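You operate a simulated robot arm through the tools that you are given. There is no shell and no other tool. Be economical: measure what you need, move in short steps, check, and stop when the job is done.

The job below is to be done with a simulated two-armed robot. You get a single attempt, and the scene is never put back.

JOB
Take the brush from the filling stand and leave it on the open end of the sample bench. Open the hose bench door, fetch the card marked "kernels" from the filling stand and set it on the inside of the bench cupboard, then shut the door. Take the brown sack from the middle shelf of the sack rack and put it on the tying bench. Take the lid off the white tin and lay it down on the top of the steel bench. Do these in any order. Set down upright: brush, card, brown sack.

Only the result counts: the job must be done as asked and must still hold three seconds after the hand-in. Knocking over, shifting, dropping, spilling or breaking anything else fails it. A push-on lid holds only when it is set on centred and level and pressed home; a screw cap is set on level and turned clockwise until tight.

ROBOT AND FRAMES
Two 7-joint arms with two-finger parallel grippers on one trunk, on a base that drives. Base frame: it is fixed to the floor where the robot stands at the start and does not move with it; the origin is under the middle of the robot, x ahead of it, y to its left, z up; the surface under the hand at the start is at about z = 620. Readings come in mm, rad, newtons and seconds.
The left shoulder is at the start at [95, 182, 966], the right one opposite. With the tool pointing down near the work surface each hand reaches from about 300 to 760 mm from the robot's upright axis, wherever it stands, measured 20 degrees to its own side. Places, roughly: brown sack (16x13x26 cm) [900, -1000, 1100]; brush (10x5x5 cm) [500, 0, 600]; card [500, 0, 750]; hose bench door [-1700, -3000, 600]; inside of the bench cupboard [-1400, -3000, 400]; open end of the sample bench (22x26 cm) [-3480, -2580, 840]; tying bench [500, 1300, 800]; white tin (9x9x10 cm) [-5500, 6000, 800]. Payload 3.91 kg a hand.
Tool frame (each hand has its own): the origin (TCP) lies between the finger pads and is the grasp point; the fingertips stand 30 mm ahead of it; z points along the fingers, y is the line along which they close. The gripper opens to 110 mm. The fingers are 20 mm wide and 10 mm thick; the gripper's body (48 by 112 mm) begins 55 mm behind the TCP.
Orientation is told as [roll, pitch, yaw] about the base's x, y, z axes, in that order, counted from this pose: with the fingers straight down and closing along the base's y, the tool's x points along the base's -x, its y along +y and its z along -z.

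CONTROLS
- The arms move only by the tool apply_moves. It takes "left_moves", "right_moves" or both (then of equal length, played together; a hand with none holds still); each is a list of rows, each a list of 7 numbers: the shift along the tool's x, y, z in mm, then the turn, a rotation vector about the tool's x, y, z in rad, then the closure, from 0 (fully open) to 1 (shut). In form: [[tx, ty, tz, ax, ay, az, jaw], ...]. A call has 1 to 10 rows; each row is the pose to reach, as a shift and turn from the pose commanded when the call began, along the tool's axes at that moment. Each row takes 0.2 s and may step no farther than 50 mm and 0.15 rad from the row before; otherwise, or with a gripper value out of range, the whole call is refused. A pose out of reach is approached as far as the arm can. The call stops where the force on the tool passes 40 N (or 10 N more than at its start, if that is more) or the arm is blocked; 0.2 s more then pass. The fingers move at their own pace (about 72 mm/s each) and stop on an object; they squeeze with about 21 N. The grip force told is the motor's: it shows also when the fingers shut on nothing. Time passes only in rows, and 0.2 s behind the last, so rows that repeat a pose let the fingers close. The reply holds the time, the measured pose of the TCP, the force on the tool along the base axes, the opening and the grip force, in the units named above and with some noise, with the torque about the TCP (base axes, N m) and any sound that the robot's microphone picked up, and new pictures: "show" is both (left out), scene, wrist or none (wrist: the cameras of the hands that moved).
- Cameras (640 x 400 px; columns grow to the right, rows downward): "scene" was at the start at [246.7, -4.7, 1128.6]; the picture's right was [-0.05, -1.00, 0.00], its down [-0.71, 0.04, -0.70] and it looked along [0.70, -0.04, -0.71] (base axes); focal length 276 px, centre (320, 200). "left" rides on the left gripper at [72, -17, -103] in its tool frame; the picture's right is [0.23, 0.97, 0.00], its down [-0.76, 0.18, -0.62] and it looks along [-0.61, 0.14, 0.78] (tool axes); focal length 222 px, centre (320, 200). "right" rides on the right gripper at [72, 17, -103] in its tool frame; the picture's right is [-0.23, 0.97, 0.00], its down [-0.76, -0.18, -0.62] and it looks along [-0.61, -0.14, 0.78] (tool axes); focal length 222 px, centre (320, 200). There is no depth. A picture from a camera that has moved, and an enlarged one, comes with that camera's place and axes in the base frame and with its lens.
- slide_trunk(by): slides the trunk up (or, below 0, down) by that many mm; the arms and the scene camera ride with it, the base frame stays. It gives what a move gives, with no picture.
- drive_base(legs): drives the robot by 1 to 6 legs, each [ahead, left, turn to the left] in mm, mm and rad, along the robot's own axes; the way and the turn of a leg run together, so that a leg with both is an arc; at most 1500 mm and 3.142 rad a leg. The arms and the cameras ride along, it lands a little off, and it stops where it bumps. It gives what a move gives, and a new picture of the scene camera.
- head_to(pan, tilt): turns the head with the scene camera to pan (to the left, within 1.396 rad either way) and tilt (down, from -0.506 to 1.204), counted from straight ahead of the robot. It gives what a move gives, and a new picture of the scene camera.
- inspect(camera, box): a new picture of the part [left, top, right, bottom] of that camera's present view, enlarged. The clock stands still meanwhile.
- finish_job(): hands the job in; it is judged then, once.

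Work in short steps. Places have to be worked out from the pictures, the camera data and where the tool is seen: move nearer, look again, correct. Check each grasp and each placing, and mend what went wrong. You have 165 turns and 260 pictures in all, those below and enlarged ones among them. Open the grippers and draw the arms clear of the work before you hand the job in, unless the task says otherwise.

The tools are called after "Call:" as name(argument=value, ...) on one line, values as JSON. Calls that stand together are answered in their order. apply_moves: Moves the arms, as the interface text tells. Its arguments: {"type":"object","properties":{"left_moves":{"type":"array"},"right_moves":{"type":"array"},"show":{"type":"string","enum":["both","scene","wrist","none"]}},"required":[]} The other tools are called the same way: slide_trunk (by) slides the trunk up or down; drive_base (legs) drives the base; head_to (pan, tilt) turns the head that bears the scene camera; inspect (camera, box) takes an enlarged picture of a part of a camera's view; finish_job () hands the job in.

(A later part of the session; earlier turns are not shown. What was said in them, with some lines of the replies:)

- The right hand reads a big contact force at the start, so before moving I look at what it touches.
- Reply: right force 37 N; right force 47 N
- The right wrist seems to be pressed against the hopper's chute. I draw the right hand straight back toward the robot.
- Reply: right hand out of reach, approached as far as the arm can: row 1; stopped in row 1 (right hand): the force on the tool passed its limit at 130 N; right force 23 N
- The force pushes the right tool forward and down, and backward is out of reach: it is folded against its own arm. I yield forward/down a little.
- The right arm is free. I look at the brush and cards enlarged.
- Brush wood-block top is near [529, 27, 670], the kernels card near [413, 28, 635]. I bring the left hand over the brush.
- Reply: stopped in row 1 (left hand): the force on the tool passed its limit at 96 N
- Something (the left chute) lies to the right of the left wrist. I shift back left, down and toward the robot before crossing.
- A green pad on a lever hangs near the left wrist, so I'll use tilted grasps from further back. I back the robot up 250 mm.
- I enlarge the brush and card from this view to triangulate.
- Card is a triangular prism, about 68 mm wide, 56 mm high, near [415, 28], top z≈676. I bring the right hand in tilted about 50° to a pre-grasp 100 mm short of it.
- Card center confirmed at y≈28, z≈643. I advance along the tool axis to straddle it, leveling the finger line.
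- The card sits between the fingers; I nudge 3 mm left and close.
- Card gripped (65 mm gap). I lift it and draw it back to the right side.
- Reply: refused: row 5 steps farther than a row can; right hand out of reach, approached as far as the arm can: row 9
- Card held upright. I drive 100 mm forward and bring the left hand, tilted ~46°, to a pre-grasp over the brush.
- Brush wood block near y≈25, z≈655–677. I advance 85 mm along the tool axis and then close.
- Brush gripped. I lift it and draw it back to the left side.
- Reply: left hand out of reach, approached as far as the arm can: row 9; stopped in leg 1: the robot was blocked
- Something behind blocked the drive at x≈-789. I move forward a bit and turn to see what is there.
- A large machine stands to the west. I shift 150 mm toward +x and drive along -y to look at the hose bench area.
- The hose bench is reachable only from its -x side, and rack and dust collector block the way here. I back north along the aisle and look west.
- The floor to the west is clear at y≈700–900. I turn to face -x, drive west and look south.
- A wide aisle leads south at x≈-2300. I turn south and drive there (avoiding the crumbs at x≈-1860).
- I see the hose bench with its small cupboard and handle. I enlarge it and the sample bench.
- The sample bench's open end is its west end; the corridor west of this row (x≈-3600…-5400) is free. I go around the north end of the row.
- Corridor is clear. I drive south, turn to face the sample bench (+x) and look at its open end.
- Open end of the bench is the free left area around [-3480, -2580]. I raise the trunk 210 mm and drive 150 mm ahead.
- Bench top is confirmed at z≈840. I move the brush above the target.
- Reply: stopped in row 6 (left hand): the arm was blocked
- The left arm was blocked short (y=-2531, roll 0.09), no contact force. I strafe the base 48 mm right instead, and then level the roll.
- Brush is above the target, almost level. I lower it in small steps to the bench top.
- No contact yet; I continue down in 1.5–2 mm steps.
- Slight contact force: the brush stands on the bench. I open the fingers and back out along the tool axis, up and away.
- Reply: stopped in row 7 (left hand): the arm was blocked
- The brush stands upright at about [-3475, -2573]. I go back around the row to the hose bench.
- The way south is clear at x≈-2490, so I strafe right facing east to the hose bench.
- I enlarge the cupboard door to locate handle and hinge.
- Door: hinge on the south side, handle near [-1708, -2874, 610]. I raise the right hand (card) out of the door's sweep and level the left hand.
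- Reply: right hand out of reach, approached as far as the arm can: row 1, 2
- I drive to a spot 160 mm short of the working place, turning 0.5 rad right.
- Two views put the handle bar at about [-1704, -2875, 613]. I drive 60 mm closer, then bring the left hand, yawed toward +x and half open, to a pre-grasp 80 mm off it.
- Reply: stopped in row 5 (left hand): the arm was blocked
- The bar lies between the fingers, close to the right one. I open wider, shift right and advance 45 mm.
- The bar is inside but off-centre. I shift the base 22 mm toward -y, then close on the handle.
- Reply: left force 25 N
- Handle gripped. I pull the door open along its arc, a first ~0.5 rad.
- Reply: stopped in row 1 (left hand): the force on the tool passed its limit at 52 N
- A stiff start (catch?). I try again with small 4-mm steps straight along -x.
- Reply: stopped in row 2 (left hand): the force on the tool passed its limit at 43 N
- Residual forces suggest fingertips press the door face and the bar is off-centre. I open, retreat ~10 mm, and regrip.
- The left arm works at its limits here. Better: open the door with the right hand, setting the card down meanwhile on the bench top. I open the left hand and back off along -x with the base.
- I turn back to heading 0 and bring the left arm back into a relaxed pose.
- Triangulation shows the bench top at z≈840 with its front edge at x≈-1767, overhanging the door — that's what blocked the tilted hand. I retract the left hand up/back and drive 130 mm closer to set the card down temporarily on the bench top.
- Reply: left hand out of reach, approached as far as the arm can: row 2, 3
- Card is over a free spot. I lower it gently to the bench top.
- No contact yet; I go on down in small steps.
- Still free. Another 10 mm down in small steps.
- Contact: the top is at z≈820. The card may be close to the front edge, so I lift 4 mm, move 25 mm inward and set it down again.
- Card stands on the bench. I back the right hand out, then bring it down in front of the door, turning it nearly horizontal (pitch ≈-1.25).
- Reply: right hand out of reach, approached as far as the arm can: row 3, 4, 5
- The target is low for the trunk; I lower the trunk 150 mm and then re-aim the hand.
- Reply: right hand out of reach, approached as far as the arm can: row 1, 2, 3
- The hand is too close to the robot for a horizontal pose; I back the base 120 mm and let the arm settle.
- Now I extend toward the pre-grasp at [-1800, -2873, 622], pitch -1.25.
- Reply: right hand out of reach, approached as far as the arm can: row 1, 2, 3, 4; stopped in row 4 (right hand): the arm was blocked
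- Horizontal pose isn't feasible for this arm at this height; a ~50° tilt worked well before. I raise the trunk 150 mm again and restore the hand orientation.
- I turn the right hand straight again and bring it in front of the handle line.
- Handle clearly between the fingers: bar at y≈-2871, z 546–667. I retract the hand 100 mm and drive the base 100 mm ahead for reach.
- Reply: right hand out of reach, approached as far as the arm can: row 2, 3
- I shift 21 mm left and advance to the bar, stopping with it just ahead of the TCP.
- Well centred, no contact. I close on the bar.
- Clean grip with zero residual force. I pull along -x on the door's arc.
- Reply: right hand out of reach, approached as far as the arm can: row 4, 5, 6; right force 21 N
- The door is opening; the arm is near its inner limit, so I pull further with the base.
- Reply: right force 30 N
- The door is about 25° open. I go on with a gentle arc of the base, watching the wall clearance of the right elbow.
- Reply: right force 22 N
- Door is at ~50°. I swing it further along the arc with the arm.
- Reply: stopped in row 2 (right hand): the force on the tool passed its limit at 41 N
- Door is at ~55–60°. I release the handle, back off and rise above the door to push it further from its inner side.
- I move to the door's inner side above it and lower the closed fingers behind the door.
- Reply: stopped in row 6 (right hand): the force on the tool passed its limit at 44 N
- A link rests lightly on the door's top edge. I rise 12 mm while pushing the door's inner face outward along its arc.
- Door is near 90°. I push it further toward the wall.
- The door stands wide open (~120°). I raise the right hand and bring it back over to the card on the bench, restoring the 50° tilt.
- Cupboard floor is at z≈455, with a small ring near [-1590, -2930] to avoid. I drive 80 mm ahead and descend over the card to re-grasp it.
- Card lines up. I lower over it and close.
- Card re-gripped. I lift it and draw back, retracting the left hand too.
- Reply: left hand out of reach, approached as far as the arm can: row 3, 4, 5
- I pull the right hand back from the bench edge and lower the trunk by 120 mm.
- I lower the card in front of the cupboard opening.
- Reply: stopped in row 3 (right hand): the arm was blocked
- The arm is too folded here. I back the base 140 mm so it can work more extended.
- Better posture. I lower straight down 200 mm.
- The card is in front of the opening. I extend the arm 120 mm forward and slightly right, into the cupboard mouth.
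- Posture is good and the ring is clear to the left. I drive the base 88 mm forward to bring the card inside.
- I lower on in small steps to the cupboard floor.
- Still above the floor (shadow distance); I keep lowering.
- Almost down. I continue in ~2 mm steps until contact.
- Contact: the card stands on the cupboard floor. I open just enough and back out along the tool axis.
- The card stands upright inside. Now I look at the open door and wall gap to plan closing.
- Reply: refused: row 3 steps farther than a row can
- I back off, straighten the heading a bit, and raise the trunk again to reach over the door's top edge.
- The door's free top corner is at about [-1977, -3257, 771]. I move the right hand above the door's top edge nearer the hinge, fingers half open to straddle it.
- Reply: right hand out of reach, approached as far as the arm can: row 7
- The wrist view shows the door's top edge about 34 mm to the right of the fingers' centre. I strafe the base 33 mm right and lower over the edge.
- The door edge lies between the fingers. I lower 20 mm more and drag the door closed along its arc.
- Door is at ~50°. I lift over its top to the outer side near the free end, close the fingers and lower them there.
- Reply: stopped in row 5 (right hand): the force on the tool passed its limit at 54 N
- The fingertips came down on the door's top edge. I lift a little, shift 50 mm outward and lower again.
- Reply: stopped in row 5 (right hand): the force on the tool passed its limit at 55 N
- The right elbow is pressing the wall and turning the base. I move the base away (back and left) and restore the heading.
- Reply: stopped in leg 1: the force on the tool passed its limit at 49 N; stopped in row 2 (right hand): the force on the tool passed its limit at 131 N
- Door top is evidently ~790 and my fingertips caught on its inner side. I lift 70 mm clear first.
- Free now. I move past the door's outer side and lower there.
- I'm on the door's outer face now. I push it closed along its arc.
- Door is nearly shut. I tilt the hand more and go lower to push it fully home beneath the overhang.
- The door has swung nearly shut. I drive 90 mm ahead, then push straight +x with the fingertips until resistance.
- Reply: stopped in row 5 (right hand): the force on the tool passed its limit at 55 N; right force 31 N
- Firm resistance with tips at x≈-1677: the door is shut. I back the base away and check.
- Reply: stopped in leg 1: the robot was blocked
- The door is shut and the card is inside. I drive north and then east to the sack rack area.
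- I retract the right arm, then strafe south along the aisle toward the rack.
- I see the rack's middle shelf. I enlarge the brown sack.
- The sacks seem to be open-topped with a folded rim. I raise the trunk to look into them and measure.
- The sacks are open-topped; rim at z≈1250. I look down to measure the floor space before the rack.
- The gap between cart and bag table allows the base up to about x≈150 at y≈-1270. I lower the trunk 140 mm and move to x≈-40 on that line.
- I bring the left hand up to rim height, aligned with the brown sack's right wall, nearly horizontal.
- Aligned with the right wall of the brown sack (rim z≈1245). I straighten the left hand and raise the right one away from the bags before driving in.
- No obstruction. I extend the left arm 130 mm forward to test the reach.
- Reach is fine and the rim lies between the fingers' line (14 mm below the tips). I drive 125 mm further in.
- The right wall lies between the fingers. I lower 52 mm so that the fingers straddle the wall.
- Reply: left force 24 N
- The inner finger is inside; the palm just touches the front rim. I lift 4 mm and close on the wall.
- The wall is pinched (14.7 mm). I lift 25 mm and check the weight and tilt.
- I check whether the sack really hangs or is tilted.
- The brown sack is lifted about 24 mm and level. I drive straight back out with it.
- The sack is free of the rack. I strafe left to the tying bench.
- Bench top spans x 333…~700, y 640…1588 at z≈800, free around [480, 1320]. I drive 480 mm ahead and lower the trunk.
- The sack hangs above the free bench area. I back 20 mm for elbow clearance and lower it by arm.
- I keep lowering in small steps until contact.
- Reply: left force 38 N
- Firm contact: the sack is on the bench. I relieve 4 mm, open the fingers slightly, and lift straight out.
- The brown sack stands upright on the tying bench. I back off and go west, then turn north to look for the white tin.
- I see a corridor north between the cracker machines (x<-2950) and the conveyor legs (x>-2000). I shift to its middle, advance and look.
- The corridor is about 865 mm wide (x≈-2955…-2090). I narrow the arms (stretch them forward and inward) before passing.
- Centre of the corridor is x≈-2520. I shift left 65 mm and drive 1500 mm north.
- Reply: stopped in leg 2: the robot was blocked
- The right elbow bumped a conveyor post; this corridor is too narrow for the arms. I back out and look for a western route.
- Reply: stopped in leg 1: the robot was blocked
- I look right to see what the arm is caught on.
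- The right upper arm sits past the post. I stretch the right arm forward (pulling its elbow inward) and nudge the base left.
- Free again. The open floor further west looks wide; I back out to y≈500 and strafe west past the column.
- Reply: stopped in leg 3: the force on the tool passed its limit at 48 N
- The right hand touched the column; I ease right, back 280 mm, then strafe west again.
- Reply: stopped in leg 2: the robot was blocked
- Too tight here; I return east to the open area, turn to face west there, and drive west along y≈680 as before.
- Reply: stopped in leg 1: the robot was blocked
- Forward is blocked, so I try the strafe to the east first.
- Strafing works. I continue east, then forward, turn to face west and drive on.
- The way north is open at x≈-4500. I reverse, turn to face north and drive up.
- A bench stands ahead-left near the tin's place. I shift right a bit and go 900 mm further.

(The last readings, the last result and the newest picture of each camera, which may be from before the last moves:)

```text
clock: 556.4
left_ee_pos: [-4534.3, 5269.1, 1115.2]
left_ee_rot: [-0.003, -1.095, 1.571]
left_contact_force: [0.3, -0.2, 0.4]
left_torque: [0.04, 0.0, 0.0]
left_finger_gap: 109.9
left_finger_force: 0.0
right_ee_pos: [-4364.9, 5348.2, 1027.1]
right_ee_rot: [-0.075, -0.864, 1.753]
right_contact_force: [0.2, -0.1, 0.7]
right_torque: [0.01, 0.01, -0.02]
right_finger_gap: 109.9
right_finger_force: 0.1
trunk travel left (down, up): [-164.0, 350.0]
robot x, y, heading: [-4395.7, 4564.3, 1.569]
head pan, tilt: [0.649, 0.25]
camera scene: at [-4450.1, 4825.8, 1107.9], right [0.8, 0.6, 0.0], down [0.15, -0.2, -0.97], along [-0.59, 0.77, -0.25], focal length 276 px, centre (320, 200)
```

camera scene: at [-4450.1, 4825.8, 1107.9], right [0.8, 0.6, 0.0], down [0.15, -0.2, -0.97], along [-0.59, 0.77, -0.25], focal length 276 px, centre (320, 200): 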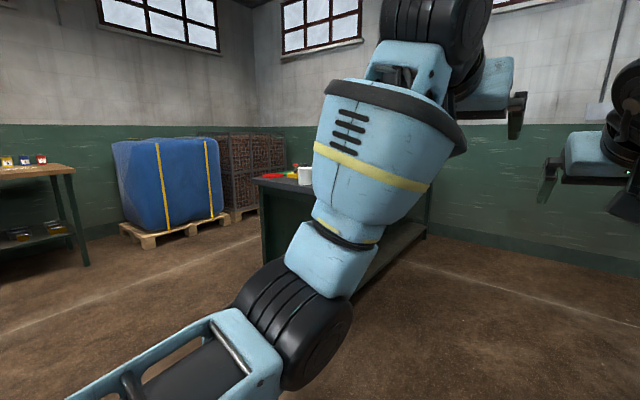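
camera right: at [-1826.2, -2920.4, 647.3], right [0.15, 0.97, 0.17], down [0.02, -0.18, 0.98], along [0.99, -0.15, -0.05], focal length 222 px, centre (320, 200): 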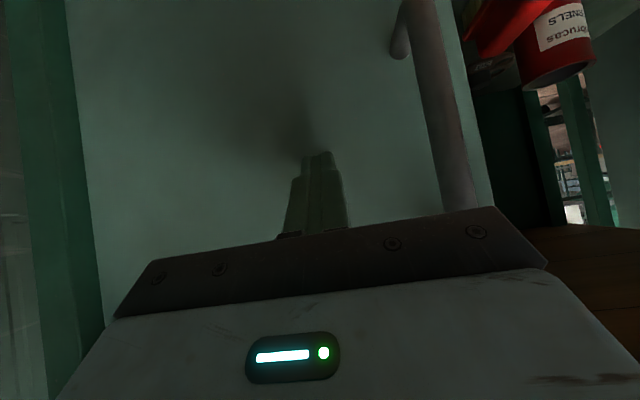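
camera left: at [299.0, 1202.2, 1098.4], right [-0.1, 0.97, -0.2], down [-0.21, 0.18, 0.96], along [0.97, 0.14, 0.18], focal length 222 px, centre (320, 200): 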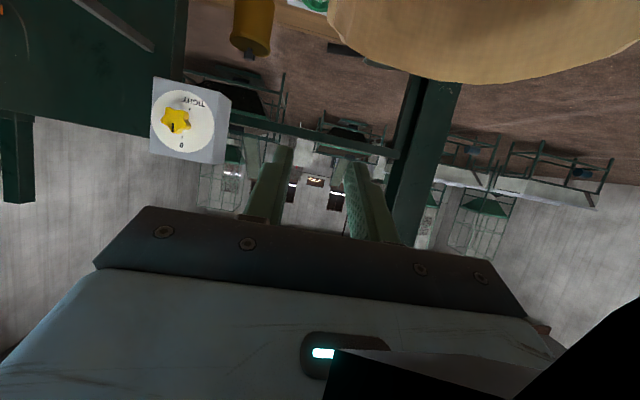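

The white tin is on the steel bench near [-5473, 6020]. I go to stand south of it facing north.

Call:
drive_base(legs=[[430, 0, 0], [0, 1000, 0]])

Call:
head_to(pan=0.05, tilt=0.45)

```text
clock: 564.9
left_ee_pos: [-5216.1, 5701.2, 1115.0]
left_ee_rot: [-0.003, -1.096, 1.589]
left_contact_force: [0.2, -0.3, -1.0]
left_torque: [0.0, 0.03, 0.02]
left_finger_gap: 110.2
left_finger_force: 0.0
right_ee_pos: [-5048.2, 5782.2, 1025.7]
right_ee_rot: [-0.075, -0.866, 1.767]
right_contact_force: [0.9, 0.5, -0.6]
right_torque: [0.0, -0.01, -0.04]
right_finger_gap: 110.0
right_finger_force: 0.0
trunk travel left (down, up): [-164.0, 350.0]
robot x, y, heading: [-5058.7, 4991.8, 1.581]
head pan, tilt: [0.649, 0.25]
stopped in leg 2: the robot was blocked; the commanded pose is now the measured one
camera scene: at [-5125.5, 5258.7, 1107.9], right [0.79, 0.62, 0.0], down [0.15, -0.19, -0.97], along [-0.6, 0.76, -0.25], focal length 276 px, centre (320, 200)
```

scene: 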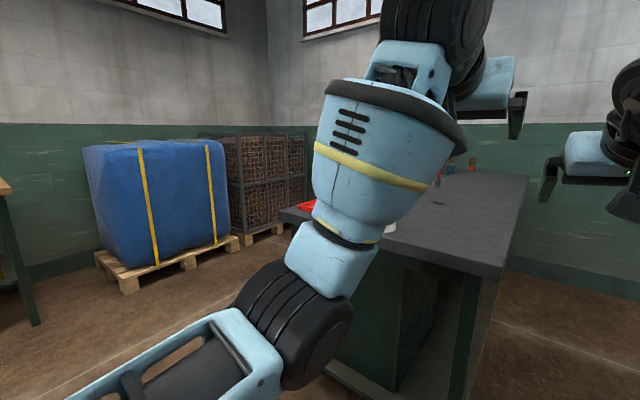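

```text
clock: 565.9
left_ee_pos: [-5214.7, 5699.8, 1114.6]
left_ee_rot: [-0.002, -1.096, 1.588]
left_contact_force: [-1.0, 0.6, 0.6]
left_torque: [0.0, -0.02, -0.01]
left_finger_gap: 109.9
left_finger_force: 0.2
right_ee_pos: [-5047.9, 5781.2, 1026.5]
right_ee_rot: [-0.076, -0.865, 1.768]
right_contact_force: [-0.5, -0.7, 0.1]
right_torque: [0.05, 0.01, 0.02]
right_finger_gap: 109.7
right_finger_force: 0.0
trunk travel left (down, up): [-164.0, 350.0]
robot x, y, heading: [-5063.4, 4995.9, 1.587]
head pan, tilt: [0.051, 0.45]
camera scene: at [-5074.1, 5276.7, 1089.3], right [1.0, 0.07, 0.0], down [0.03, -0.43, -0.9], along [-0.06, 0.9, -0.43], focal length 276 px, centre (320, 200)
```

scene: 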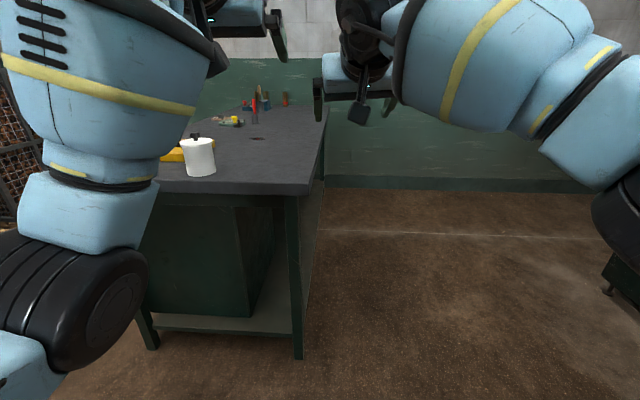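

I see the tin (with a black knob lid) clearly. I look left to see what blocked the strafe.

Call:
head_to(pan=1.35, tilt=0.5)

```text
clock: 567.4
left_ee_pos: [-5215.4, 5701.8, 1116.6]
left_ee_rot: [-0.003, -1.096, 1.588]
left_contact_force: [-0.3, 0.6, -0.4]
left_torque: [0.01, 0.0, 0.0]
left_finger_gap: 109.9
left_finger_force: 0.0
right_ee_pos: [-5049.0, 5782.8, 1026.5]
right_ee_rot: [-0.075, -0.866, 1.768]
right_contact_force: [0.3, 0.0, -0.6]
right_torque: [-0.01, -0.01, 0.01]
right_finger_gap: 110.2
right_finger_force: 0.0
trunk travel left (down, up): [-164.0, 350.0]
robot x, y, heading: [-5064.7, 4996.8, 1.59]
head pan, tilt: [1.349, 0.499]
camera scene: at [-5157.1, 5203.7, 1084.8], right [0.21, 0.98, 0.0], down [0.47, -0.1, -0.88], along [-0.86, 0.18, -0.48], focal length 276 px, centre (320, 200)
```

scene: 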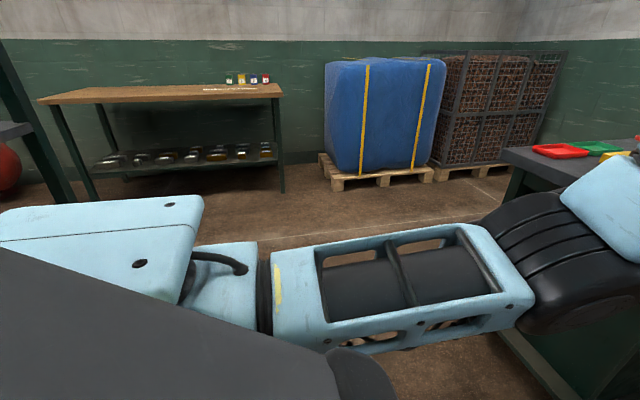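

The base touches a rack post behind-left. I go forward first, then strafe left.

Call:
drive_base(legs=[[0, -40, 0], [270, 0, -0.015], [0, 330, 0]])

Call:
head_to(pan=0.0, tilt=0.7)

```text
clock: 573.0
left_ee_pos: [-5498.2, 5971.5, 1114.9]
left_ee_rot: [-0.003, -1.097, 1.571]
left_contact_force: [-0.2, 0.0, -0.1]
left_torque: [-0.04, 0.0, 0.0]
left_finger_gap: 110.3
left_finger_force: 0.0
right_ee_pos: [-5329.1, 6051.4, 1026.1]
right_ee_rot: [-0.075, -0.865, 1.75]
right_contact_force: [0.0, 0.0, 0.2]
right_torque: [0.03, -0.03, 0.01]
right_finger_gap: 110.1
right_finger_force: 0.0
trunk travel left (down, up): [-164.0, 350.0]
robot x, y, heading: [-5360.2, 5262.8, 1.566]
head pan, tilt: [1.349, 0.499]
camera scene: at [-5448.1, 5474.9, 1084.8], right [0.22, 0.98, 0.0], down [0.47, -0.11, -0.88], along [-0.86, 0.19, -0.48], focal length 276 px, centre (320, 200)
```

scene: 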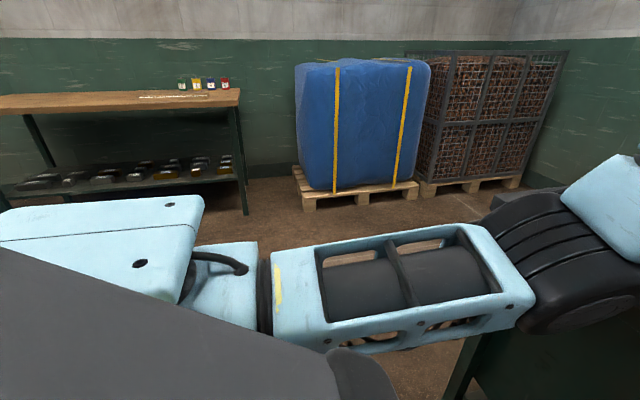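

```text
clock: 574.5
left_ee_pos: [-5498.1, 5972.7, 1115.9]
left_ee_rot: [-0.004, -1.097, 1.569]
left_contact_force: [-0.6, 0.6, 0.0]
left_torque: [0.0, -0.04, 0.01]
left_finger_gap: 110.0
left_finger_force: 0.0
right_ee_pos: [-5329.5, 6051.4, 1025.8]
right_ee_rot: [-0.076, -0.866, 1.751]
right_contact_force: [-1.0, -0.6, -0.9]
right_torque: [-0.01, -0.02, 0.0]
right_finger_gap: 110.1
right_finger_force: 0.0
trunk travel left (down, up): [-164.0, 350.0]
robot x, y, heading: [-5358.5, 5259.9, 1.563]
head pan, tilt: [0.0, 0.7]
camera scene: at [-5359.2, 5539.7, 1067.1], right [1.0, 0.0, 0.0], down [0.0, -0.64, -0.77], along [0.0, 0.77, -0.64], focal length 276 px, centre (320, 200)
```

scene: 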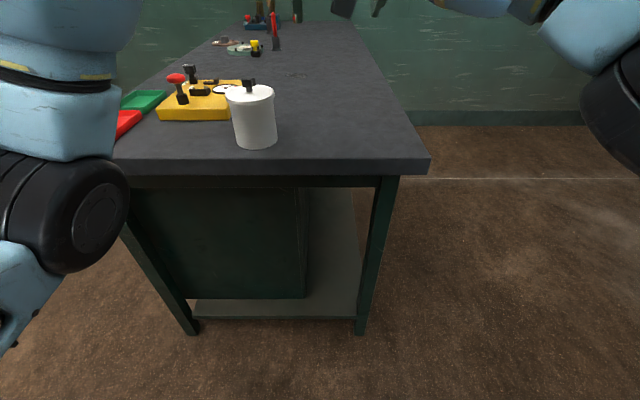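

I enlarge the tin.

Call:
inspect(camera="scene", box=[150, 50, 310, 170])

```text
3.33 times, centred on (230, 110) of scene
camera zoom: at [-5359.2, 5539.7, 1067.1], right [1.0, 0.0, 0.0], down [0.0, -0.64, -0.77], along [0.0, 0.77, -0.64], focal length 921 px, centre (620, 500)
```

zoom: 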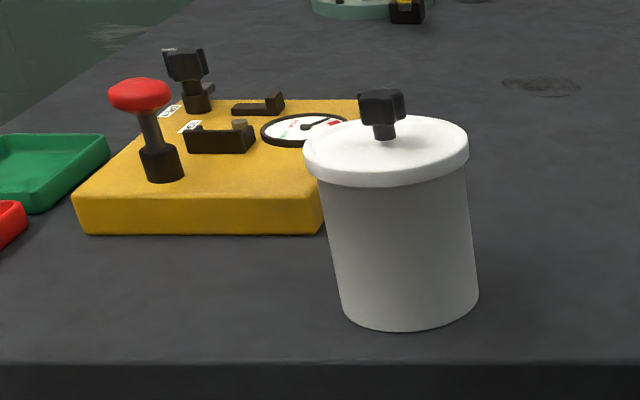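

The lid has a black knob: lid top z≈893, knob ~905–920, tin centre ≈[-5488, 6053]. I turn the left hand vertical and retract the right hand, then drive closer.

Call:
apply_moves(left_moves=[[19, -1, -5, 0, 0.128, 0, 0], [38, -3, -9, 0, 0.256, 0, 0], [58, -4, -14, 0, 0.384, 0, 0], [77, -6, -18, 0, 0.512, 0, 0], [96, -7, -23, 0, 0.64, 0, 0], [115, -9, -27, 0, 0.768, 0, 0], [134, -10, -32, 0, 0.896, 0, 0]], right_moves=[[22, -9, -25, 0, 0, 0, 0], [43, -18, -50, 0, 0, 0, 0], [65, -27, -76, 0, 0, 0, 0], [87, -36, -101, 0, 0, 0, 0], [108, -45, -126, 0, 0, 0, 0], [130, -54, -152, 0, 0, 0, 0], [130, -60, -152, 0, 0, 0, 0]], show="none")

Call:
drive_base(legs=[[130, 0, 0.008]])

```text
clock: 576.1
left_ee_pos: [-5488.4, 5884.6, 1009.1]
left_ee_rot: [-0.004, -0.197, 1.57]
left_contact_force: [-0.6, 0.3, 0.1]
left_torque: [0.01, 0.01, 0.0]
left_finger_gap: 110.0
left_finger_force: 0.0
right_ee_pos: [-5243.3, 5860.3, 1029.4]
right_ee_rot: [-0.076, -0.865, 1.751]
right_contact_force: [-0.2, -0.6, -0.4]
right_torque: [-0.01, -0.01, -0.01]
right_finger_gap: 110.0
right_finger_force: 0.1
trunk travel left (down, up): [-164.0, 350.0]
robot x, y, heading: [-5357.0, 5261.9, 1.568]
head pan, tilt: [0.0, 0.7]
```

```text
clock: 577.4
left_ee_pos: [-5494.5, 6015.7, 1009.5]
left_ee_rot: [-0.002, -0.201, 1.575]
left_contact_force: [0.5, 0.4, -1.0]
left_torque: [-0.03, 0.0, 0.04]
left_finger_gap: 110.1
left_finger_force: 0.0
right_ee_pos: [-5249.6, 5994.1, 1029.5]
right_ee_rot: [-0.075, -0.864, 1.759]
right_contact_force: [0.3, 0.8, 0.2]
right_torque: [0.01, 0.02, 0.01]
right_finger_gap: 110.1
right_finger_force: 0.2
trunk travel left (down, up): [-164.0, 350.0]
robot x, y, heading: [-5359.9, 5395.4, 1.577]
head pan, tilt: [0.0, 0.7]
camera scene: at [-5361.8, 5672.9, 1066.9], right [1.0, 0.01, 0.0], down [0.0, -0.64, -0.76], along [-0.01, 0.76, -0.64], focal length 276 px, centre (320, 200)
```

scene: 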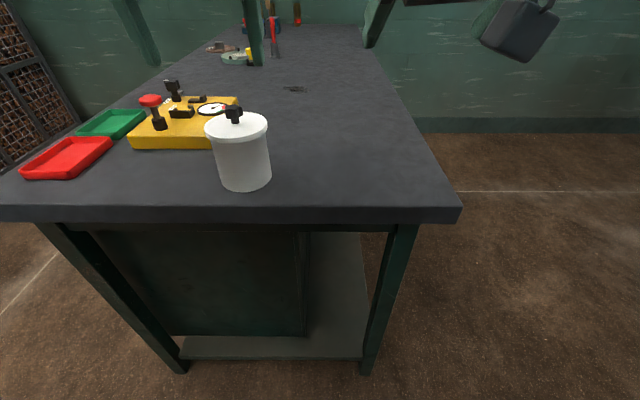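

Knob at about [-5486, 6040, 915]. I make the hand vertical above it and look through the wrist camera.

Call:
apply_moves(left_moves=[[-10, -4, 5, 0, 0.1, 0, 0.3], [-21, -7, 10, 0, 0.2, 0, 0.45]], show="wrist")

```text
clock: 578.0
left_ee_pos: [-5485.6, 6036.8, 1005.8]
left_ee_rot: [-0.003, 0.0, 1.575]
left_contact_force: [-0.4, -0.5, 0.5]
left_torque: [0.03, 0.01, -0.03]
left_finger_gap: 60.2
left_finger_force: 0.1
right_ee_pos: [-5249.5, 5992.8, 1029.1]
right_ee_rot: [-0.075, -0.865, 1.758]
right_contact_force: [-0.3, -0.5, 0.3]
right_torque: [0.02, -0.01, -0.02]
right_finger_gap: 110.1
right_finger_force: 0.1
trunk travel left (down, up): [-164.0, 350.0]
robot x, y, heading: [-5361.8, 5399.3, 1.579]
head pan, tilt: [0.0, 0.7]
camera left: at [-5468.5, 5964.0, 1107.7], right [-0.97, -0.23, 0.0], down [-0.18, 0.76, 0.62], along [-0.14, 0.61, -0.78], focal length 222 px, centre (320, 200)
```

left: 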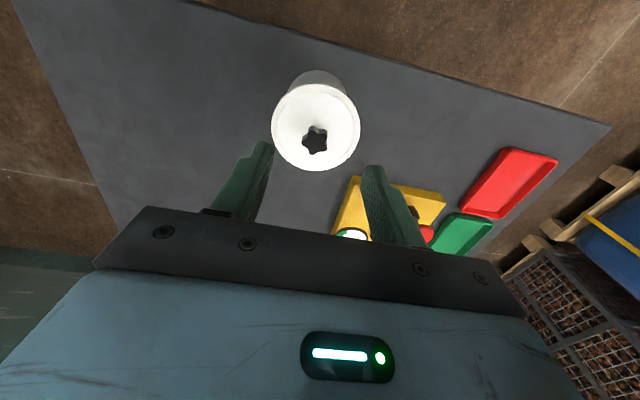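

Star-shaped knob at ≈[-5482, 6045]. I center over it and lower to just above, then look again.

Call:
apply_moves(left_moves=[[-4, -2, 20, 0, 0, 0, 0.45], [-8, -3.5, 45, 0, 0, 0, 0.45], [-8, -3.5, 60, 0, 0, 0, 0.45]], show="wrist")

```text
clock: 578.8
left_ee_pos: [-5483.6, 6046.9, 945.9]
left_ee_rot: [-0.002, 0.001, 1.579]
left_contact_force: [0.0, -0.1, 0.4]
left_torque: [0.04, 0.03, 0.02]
left_finger_gap: 60.6
left_finger_force: 0.1
right_ee_pos: [-5249.9, 5994.0, 1029.2]
right_ee_rot: [-0.074, -0.864, 1.758]
right_contact_force: [0.3, -0.2, 0.4]
right_torque: [-0.04, 0.0, -0.02]
right_finger_gap: 109.8
right_finger_force: 0.0
trunk travel left (down, up): [-164.0, 350.0]
robot x, y, heading: [-5355.5, 5399.6, 1.576]
head pan, tilt: [0.0, 0.7]
camera left: at [-5465.8, 5973.0, 1047.0], right [-0.97, -0.23, 0.0], down [-0.18, 0.76, 0.62], along [-0.14, 0.61, -0.78], focal length 222 px, centre (320, 200)
```

left: 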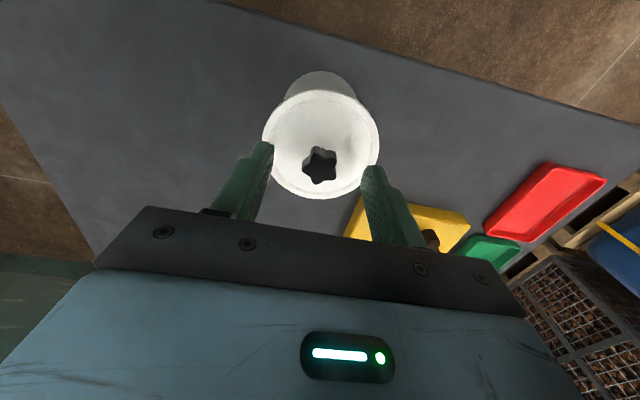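

Centred. I lower 18 mm and close on the knob.

Call:
apply_moves(left_moves=[[0, 0, 8, 0, 0, 0, 0.45], [0, 0, 14, 0, 0, 0, 0.45], [0, 0, 18, 0, 0, 0, 0.45], [0, 0, 18, 0, 0, 0, 0.7], [0, 0, 18, 0, 0, 0, 1], [0, 0, 18, 0, 0, 0, 1]], show="wrist")

```text
clock: 580.2
left_ee_pos: [-5484.0, 6045.3, 926.6]
left_ee_rot: [-0.001, -0.002, 1.575]
left_contact_force: [-0.5, 0.3, -0.3]
left_torque: [-0.01, -0.03, 0.01]
left_finger_gap: 23.1
left_finger_force: 20.8
right_ee_pos: [-5250.1, 5992.2, 1029.1]
right_ee_rot: [-0.075, -0.865, 1.76]
right_contact_force: [0.6, 0.2, -0.7]
right_torque: [0.01, 0.04, -0.01]
right_finger_gap: 110.4
right_finger_force: 0.0
trunk travel left (down, up): [-164.0, 350.0]
robot x, y, heading: [-5356.4, 5395.7, 1.577]
head pan, tilt: [0.0, 0.7]
heard: snap
camera left: at [-5466.3, 5972.7, 1028.6], right [-0.97, -0.23, 0.0], down [-0.18, 0.76, 0.62], along [-0.14, 0.61, -0.78], focal length 222 px, centre (320, 200)
```

left: 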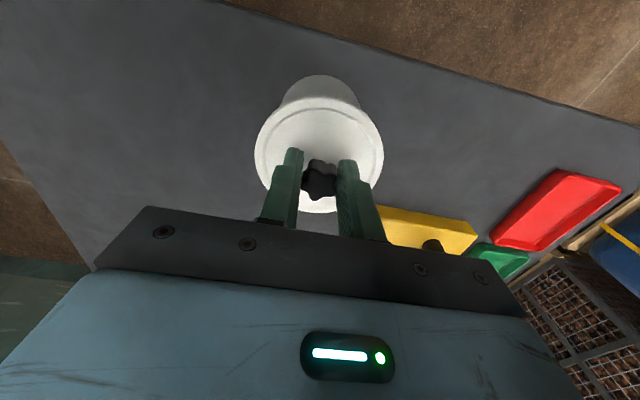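

Knob gripped (a snap was heard). I lift gently in small steps and watch whether the tin stays.

Call:
apply_moves(left_moves=[[0, 0, -3, 0, 0, 0, 1], [0, 0, -6, 0, 0, 0, 1], [0, 0, -10, 0, 0, 0, 1], [0, 0, -16, 0, 0, 0, 1], [0, 0, -24, 0, 0, 0, 1]])

```text
clock: 581.4
left_ee_pos: [-5484.6, 6046.2, 950.7]
left_ee_rot: [-0.002, 0.0, 1.577]
left_contact_force: [0.3, -0.5, -1.1]
left_torque: [-0.03, -0.04, -0.03]
left_finger_gap: 23.4
left_finger_force: 21.0
right_ee_pos: [-5250.1, 5993.4, 1029.4]
right_ee_rot: [-0.075, -0.865, 1.758]
right_contact_force: [0.7, 0.1, 1.3]
right_torque: [0.0, 0.02, 0.03]
right_finger_gap: 110.1
right_finger_force: 0.0
trunk travel left (down, up): [-164.0, 350.0]
robot x, y, heading: [-5360.1, 5397.9, 1.58]
head pan, tilt: [0.0, 0.7]
camera scene: at [-5361.7, 5672.0, 1067.1], right [1.0, 0.01, 0.0], down [0.0, -0.64, -0.77], along [-0.01, 0.77, -0.64], focal length 276 px, centre (320, 200)
camera left: at [-5465.9, 5972.8, 1052.9], right [-0.97, -0.23, 0.0], down [-0.18, 0.76, 0.62], along [-0.14, 0.61, -0.78], focal length 222 px, centre (320, 200)
```

scene: 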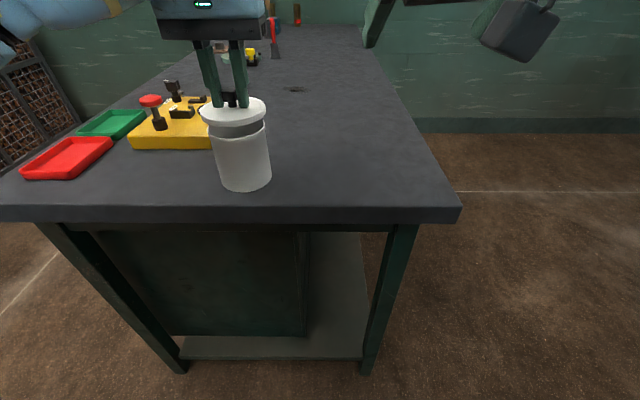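
left: 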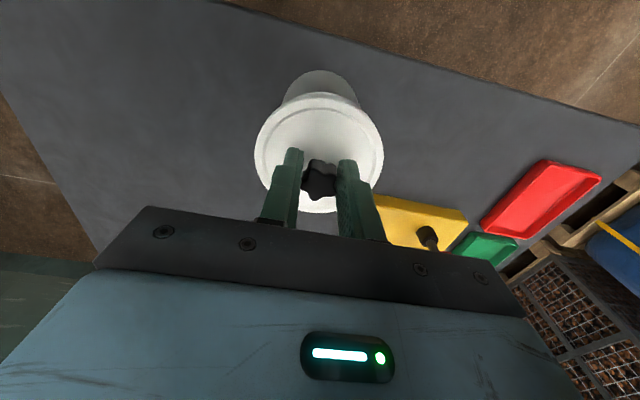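

The lid is off and the tin stayed put. I lift it, clear the right hand away, and move to the free area at the right.

Call:
apply_moves(left_moves=[[0, 0, -25, 0, 0, 0, 1], [0, 0, -50, 0, 0, 0, 1], [0, 0, -60, 0, 0, 0, 1], [-5, -38, -60, 0, 0, 0, 1], [-12, -77, -60, 0, 0, 0, 1], [-20, -116, -60, 0, 0, 0, 1], [-25, -155, -60, 0, 0, 0, 1]], right_moves=[[13, -13, -15, 0, 0, 0, 0], [26, -26, -30, 0, 0, 0, 0], [39, -40, -45, 0, 0, 0, 0], [52, -53, -61, 0, 0, 0, 0], [65, -66, -76, 0, 0, 0, 0], [78, -80, -91, 0, 0, 0, 0], [78, -80, -91, 0, 0, 0, 0]])

```text
clock: 583.2
left_ee_pos: [-5380.3, 6033.0, 998.3]
left_ee_rot: [-0.023, 0.009, 1.632]
left_contact_force: [-0.9, -0.7, 0.0]
left_torque: [0.02, 0.02, 0.03]
left_finger_gap: 23.0
left_finger_force: 21.1
left hand out of reach, approached as far as the arm can: row 5, 6, 7
right_ee_pos: [-5156.3, 5884.7, 1034.3]
right_ee_rot: [-0.075, -0.863, 1.76]
right_contact_force: [0.3, -0.9, -0.3]
right_torque: [-0.04, -0.04, 0.01]
right_finger_gap: 109.8
right_finger_force: 0.1
trunk travel left (down, up): [-164.0, 350.0]
robot x, y, heading: [-5359.3, 5399.7, 1.58]
head pan, tilt: [0.0, 0.7]
stopped in row 7 (left hand): the arm was blocked; the commanded pose is now the measured one
camera scene: at [-5362.4, 5672.1, 1067.1], right [1.0, 0.01, 0.0], down [0.0, -0.64, -0.77], along [-0.01, 0.76, -0.64], focal length 276 px, centre (320, 200)
camera right: at [-5156.7, 5757.8, 1044.4], right [-0.99, 0.02, 0.12], down [0.13, 0.04, 0.99], along [0.01, 1.0, -0.04], focal length 222 px, centre (320, 200)
camera left: at [-5361.2, 5962.2, 1102.0], right [-0.96, -0.29, -0.02], down [-0.24, 0.75, 0.61], along [-0.16, 0.59, -0.79], focal length 222 px, centre (320, 200)
```

scene: 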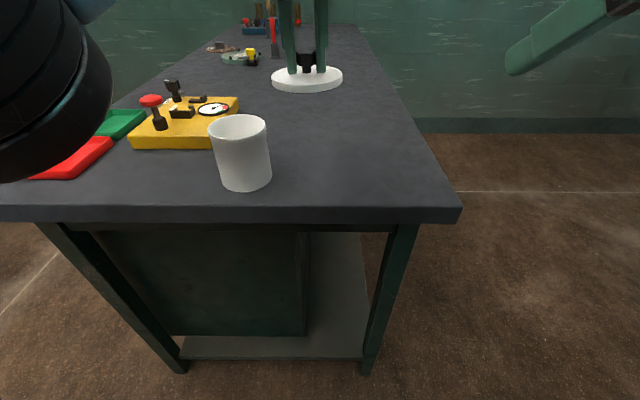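
right: 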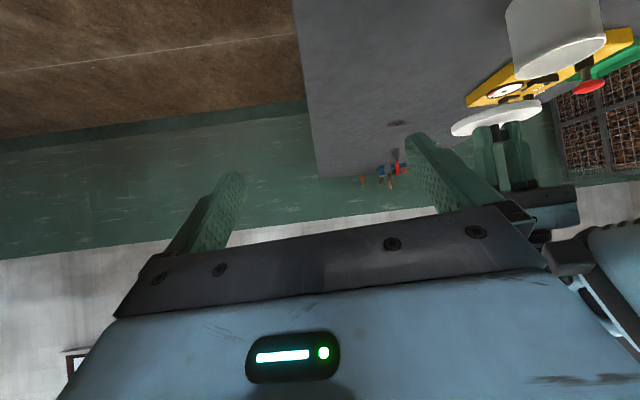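
left: 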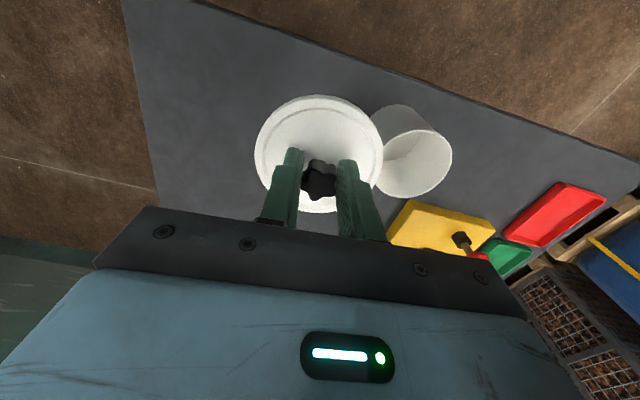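

The tin stands open and the lid is in hand. I shift the base right 70 and forward 55 mm so the lid is over free bench space.

Call:
drive_base(legs=[[55, -70, -0.01]])

Call:
apply_moves(left_moves=[[0, 0, 40, 0.023, 0, 0, 1], [0, 0, 80, 0.023, 0, 0, 1], [0, 0, 115, 0.023, 0, 0, 1], [0, 0, 125, 0.023, 0, 0, 1]])

```text
clock: 584.5
left_ee_pos: [-5302.2, 6087.0, 997.9]
left_ee_rot: [-0.024, 0.011, 1.622]
left_contact_force: [0.7, -0.2, -0.7]
left_torque: [-0.01, 0.03, 0.0]
left_finger_gap: 23.5
left_finger_force: 21.0
right_ee_pos: [-5079.1, 5938.5, 1033.2]
right_ee_rot: [-0.075, -0.863, 1.749]
right_contact_force: [-0.3, 0.1, -0.2]
right_torque: [0.01, 0.02, 0.02]
right_finger_gap: 109.9
right_finger_force: 0.0
trunk travel left (down, up): [-164.0, 350.0]
robot x, y, heading: [-5290.2, 5450.8, 1.563]
head pan, tilt: [0.0, 0.7]
camera scene: at [-5288.0, 5727.1, 1067.0], right [1.0, 0.0, 0.0], down [0.0, -0.64, -0.76], along [0.0, 0.76, -0.64], focal length 276 px, centre (320, 200)
```

scene: 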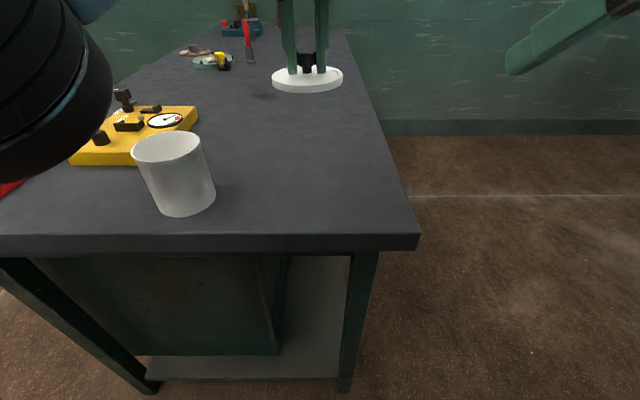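

```text
clock: 585.5
left_ee_pos: [-5298.9, 6086.6, 873.0]
left_ee_rot: [-0.048, 0.008, 1.62]
left_contact_force: [0.2, 0.1, -0.5]
left_torque: [-0.03, 0.01, 0.02]
left_finger_gap: 23.0
left_finger_force: 20.9
right_ee_pos: [-5079.5, 5935.4, 1034.5]
right_ee_rot: [-0.076, -0.865, 1.75]
right_contact_force: [0.2, 0.1, 0.6]
right_torque: [-0.03, 0.0, -0.01]
right_finger_gap: 110.0
right_finger_force: 0.2
trunk travel left (down, up): [-164.0, 350.0]
robot x, y, heading: [-5288.2, 5452.4, 1.566]
head pan, tilt: [0.0, 0.7]
camera scene: at [-5288.4, 5726.7, 1067.1], right [1.0, 0.0, 0.0], down [0.0, -0.64, -0.77], along [0.0, 0.77, -0.64], focal length 276 px, centre (320, 200)
camera left: at [-5283.5, 6015.3, 976.9], right [-0.96, -0.28, -0.04], down [-0.24, 0.76, 0.61], along [-0.13, 0.59, -0.79], focal length 222 px, centre (320, 200)
```

scene: 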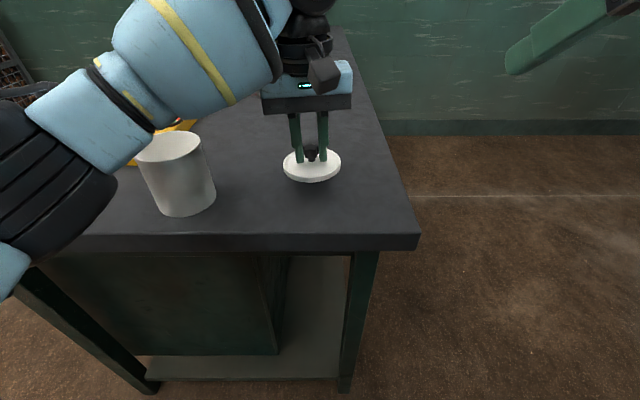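
left: 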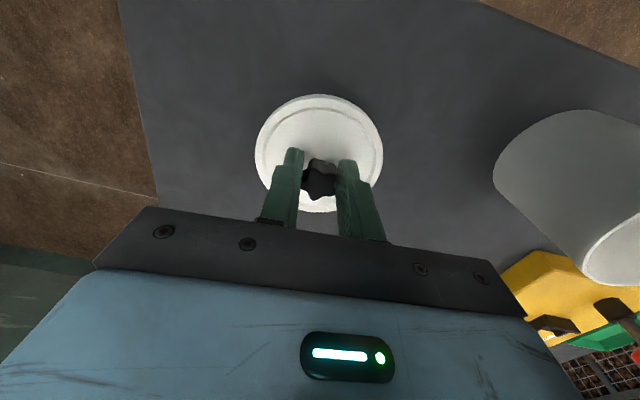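

The left forearm is close above the tin. Before the final lowering I shift the base 45 mm right and 25 mm back, then level the roll.

Call:
drive_base(legs=[[-25, -45, 0]])

Call:
apply_moves(left_moves=[[0, 0, 4, -0.024, -0.004, 0, 1], [0, 0, 8, -0.048, -0.008, 0, 1], [0, 0, 12, -0.048, -0.008, 0, 1]])

```text
clock: 586.6
left_ee_pos: [-5253.7, 6060.0, 873.3]
left_ee_rot: [-0.049, 0.012, 1.62]
left_contact_force: [0.6, 0.2, -1.2]
left_torque: [0.05, -0.01, -0.02]
left_finger_gap: 23.3
left_finger_force: 20.7
right_ee_pos: [-5034.8, 5910.5, 1033.7]
right_ee_rot: [-0.074, -0.864, 1.746]
right_contact_force: [-0.3, 0.2, -0.4]
right_torque: [-0.01, 0.02, -0.01]
right_finger_gap: 110.3
right_finger_force: 0.0
trunk travel left (down, up): [-164.0, 350.0]
robot x, y, heading: [-5239.1, 5423.4, 1.568]
head pan, tilt: [0.0, 0.7]
camera scene: at [-5242.6, 5701.3, 1067.1], right [1.0, -0.01, 0.0], down [0.0, -0.64, -0.77], along [0.0, 0.77, -0.64], focal length 276 px, centre (320, 200)
```

scene: 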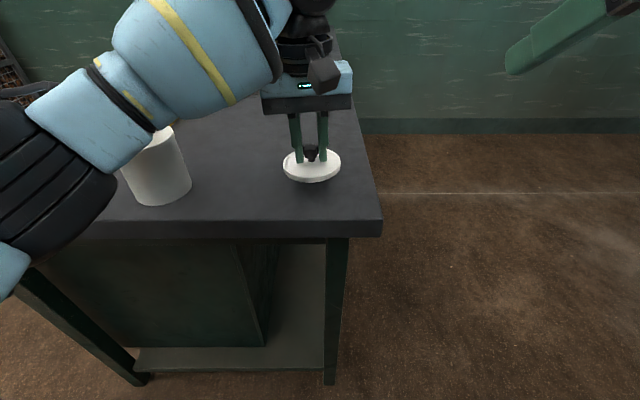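

```text
clock: 587.4
left_ee_pos: [-5254.1, 6060.8, 861.2]
left_ee_rot: [0.002, 0.004, 1.62]
left_contact_force: [-0.5, 0.0, 1.0]
left_torque: [-0.02, 0.01, 0.03]
left_finger_gap: 23.4
left_finger_force: 20.8
right_ee_pos: [-5034.0, 5911.5, 1033.6]
right_ee_rot: [-0.076, -0.865, 1.749]
right_contact_force: [0.0, 0.3, -0.6]
right_torque: [-0.02, 0.03, 0.03]
right_finger_gap: 110.0
right_finger_force: 0.0
trunk travel left (down, up): [-164.0, 350.0]
robot x, y, heading: [-5244.9, 5426.9, 1.568]
head pan, tilt: [0.0, 0.7]
camera scene: at [-5243.0, 5701.6, 1067.1], right [1.0, -0.01, 0.0], down [0.0, -0.64, -0.76], along [0.0, 0.76, -0.64], focal length 276 px, centre (320, 200)
camera left: at [-5231.9, 5989.4, 963.1], right [-0.96, -0.27, 0.0], down [-0.21, 0.75, 0.62], along [-0.17, 0.6, -0.78], focal length 222 px, centre (320, 200)
```

scene: 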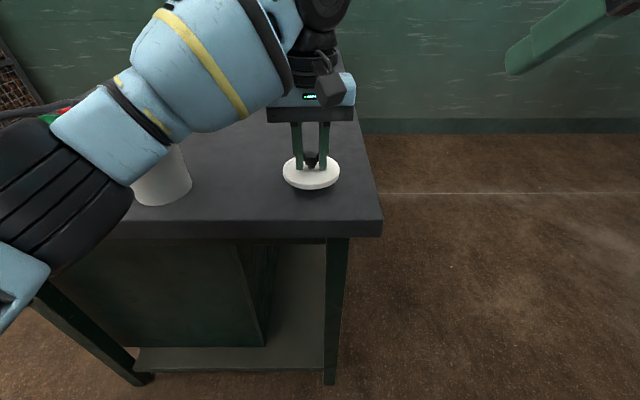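
left: 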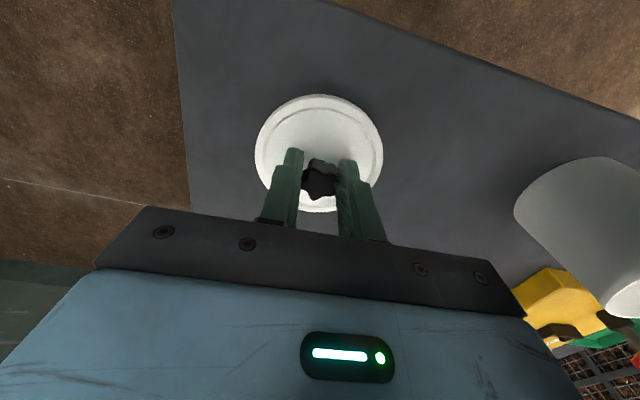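

Lid is level. I lower in 2 mm steps till contact.

Call:
apply_moves(left_moves=[[0, 0, 3, 0, 0, 0, 1], [0, 0, 5, 0, 0, 0, 1], [0, 0, 7, 0, 0, 0, 1], [0, 0, 9, 0, 0, 0, 1], [0, 0, 11, 0, 0, 0, 1]], show="none")

```text
clock: 588.6
left_ee_pos: [-5252.4, 6062.0, 850.7]
left_ee_rot: [0.003, 0.005, 1.62]
left_contact_force: [-1.5, 1.4, -0.3]
left_torque: [-0.02, 0.01, -0.01]
left_finger_gap: 23.4
left_finger_force: 21.1
right_ee_pos: [-5034.7, 5911.9, 1034.0]
right_ee_rot: [-0.075, -0.864, 1.747]
right_contact_force: [1.1, 0.2, 1.0]
right_torque: [0.01, -0.02, 0.01]
right_finger_gap: 110.2
right_finger_force: 0.1
trunk travel left (down, up): [-164.0, 350.0]
robot x, y, heading: [-5241.5, 5425.5, 1.566]
head pan, tilt: [0.0, 0.7]
```

Call:
apply_moves(left_moves=[[0, 0, 2, 0, 0, 0, 1], [0, 0, 4, 0, 0, 0, 1], [0, 0, 6, 0, 0, 0, 1], [0, 0, 8, 0, 0, 0, 1], [0, 0, 10, 0, 0, 0, 1]], show="scene")

```text
clock: 589.8
left_ee_pos: [-5252.9, 6061.0, 840.9]
left_ee_rot: [0.0, 0.001, 1.619]
left_contact_force: [0.0, 0.8, 6.4]
left_torque: [0.29, 0.03, 0.03]
left_finger_gap: 23.1
left_finger_force: 21.2
right_ee_pos: [-5034.8, 5910.8, 1035.0]
right_ee_rot: [-0.075, -0.866, 1.748]
right_contact_force: [0.2, 0.2, -0.2]
right_torque: [0.0, -0.01, 0.0]
right_finger_gap: 110.3
right_finger_force: 0.0
trunk travel left (down, up): [-164.0, 350.0]
robot x, y, heading: [-5241.3, 5427.2, 1.568]
head pan, tilt: [0.0, 0.7]
camera scene: at [-5243.0, 5701.0, 1067.3], right [1.0, -0.01, 0.0], down [0.0, -0.64, -0.77], along [0.0, 0.77, -0.64], focal length 276 px, centre (320, 200)
```

scene: 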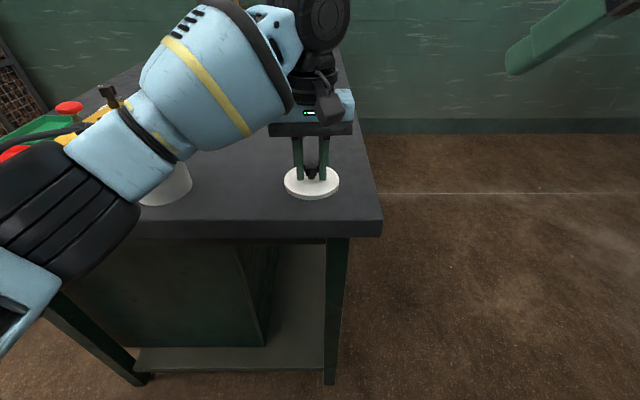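

Light contact (6 N): the lid lies on the bench. I open and rise straight up.

Call:
apply_moves(left_moves=[[0, 0, 0, 0, 0, 0, 0.6], [0, 0, 0, 0, 0, 0, 0.5], [0, 0, -20, 0, 0, 0, 0.5], [0, 0, -60, 0, 0, 0, 0.5], [0, 0, -100, 0, 0, 0, 0.5], [0, 0, -140, 0, 0, 0, 0.5]], show="scene")

Call:
drive_base(legs=[[-250, -60, 0]])

Call:
inspect(camera="scene", box=[60, 40, 420, 240])

```text
clock: 591.2
left_ee_pos: [-5253.0, 6059.6, 979.8]
left_ee_rot: [0.001, 0.001, 1.617]
left_contact_force: [-0.5, -0.2, -0.2]
left_torque: [0.0, 0.0, 0.0]
left_finger_gap: 55.0
left_finger_force: 0.1
right_ee_pos: [-5033.1, 5910.6, 1034.8]
right_ee_rot: [-0.076, -0.866, 1.748]
right_contact_force: [-0.4, -0.8, 0.3]
right_torque: [0.02, 0.0, 0.01]
right_finger_gap: 110.0
right_finger_force: 0.1
trunk travel left (down, up): [-164.0, 350.0]
robot x, y, heading: [-5243.4, 5426.0, 1.562]
head pan, tilt: [0.0, 0.7]
camera scene: at [-5242.3, 5700.7, 1067.3], right [1.0, -0.01, 0.0], down [0.0, -0.64, -0.77], along [0.0, 0.77, -0.64], focal length 276 px, centre (320, 200)
```

scene: 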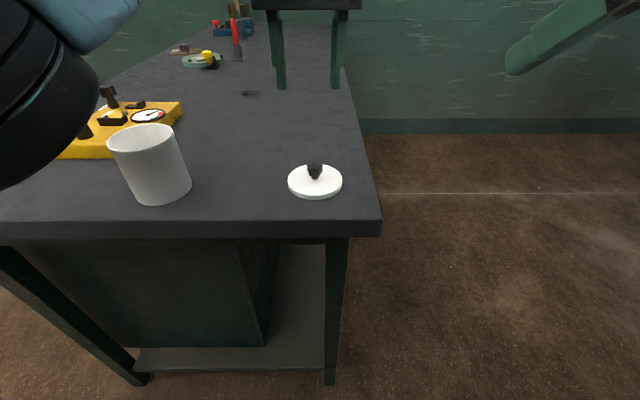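

```text
clock: 593.0
left_ee_pos: [-5197.0, 5812.1, 980.7]
left_ee_rot: [0.003, 0.002, 1.622]
left_contact_force: [-0.5, 0.6, -0.4]
left_torque: [0.01, -0.03, -0.03]
left_finger_gap: 55.1
left_finger_force: 0.1
right_ee_pos: [-4976.7, 5662.6, 1033.8]
right_ee_rot: [-0.074, -0.865, 1.748]
right_contact_force: [-0.6, 0.0, -0.3]
right_torque: [0.01, -0.02, -0.02]
right_finger_gap: 109.9
right_finger_force: 0.0
trunk travel left (down, up): [-164.0, 350.0]
robot x, y, heading: [-5182.9, 5180.1, 1.569]
head pan, tilt: [0.0, 0.7]
camera scene: at [-5185.2, 5452.7, 1067.2], right [1.0, 0.0, 0.0], down [0.0, -0.64, -0.77], along [0.0, 0.77, -0.64], focal length 276 px, centre (320, 200)
```

scene: 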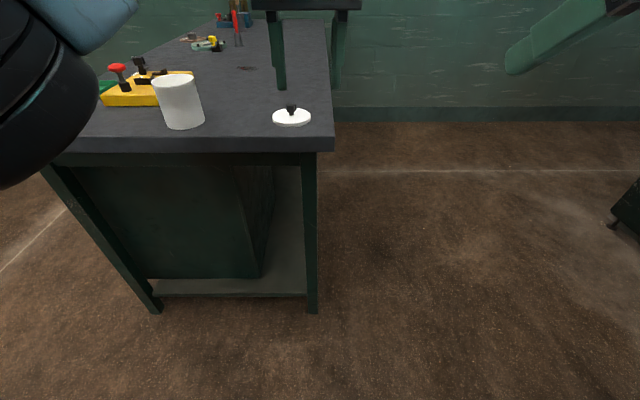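

```text
1.78 times, centred on (240, 140) of scene
camera zoom: at [-5185.2, 5452.7, 1067.2], right [1.0, 0.0, 0.0], down [0.0, -0.64, -0.77], along [0.0, 0.77, -0.64], focal length 491 px, centre (462, 307)
```

zoom: 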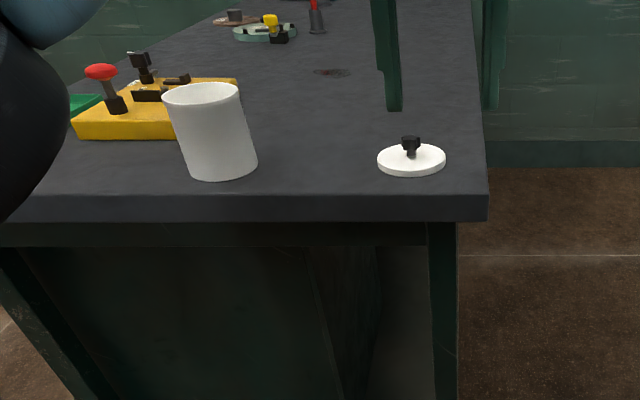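

All parts are done: the lid lies flat on the steel bench, the tin is undisturbed, the grippers are open and the arms are clear. I hand in.

Call:
finish_job()

```text
The job is handed in.
```

I did all four parts of the job and handed it in; no result has come back yet.

- **Brush:** it stands upright on the open end of the sample bench.
- **Card:** the "kernels" card stands upright inside the bench cupboard, and the door is shut.
- **Brown sack:** it stands upright on the tying bench.
- **Lid:** the white tin's lid lies on the steel bench, and the tin did not move.

While driving, the robot or its arms bumped several fixed things: the sample bench (after the brush was on it), the sorting bench, a conveyor post, a column, a rack post and the hose bench wall. I saw nothing shift, but I did not go back to look at the sample bench or sorting bench afterwards.
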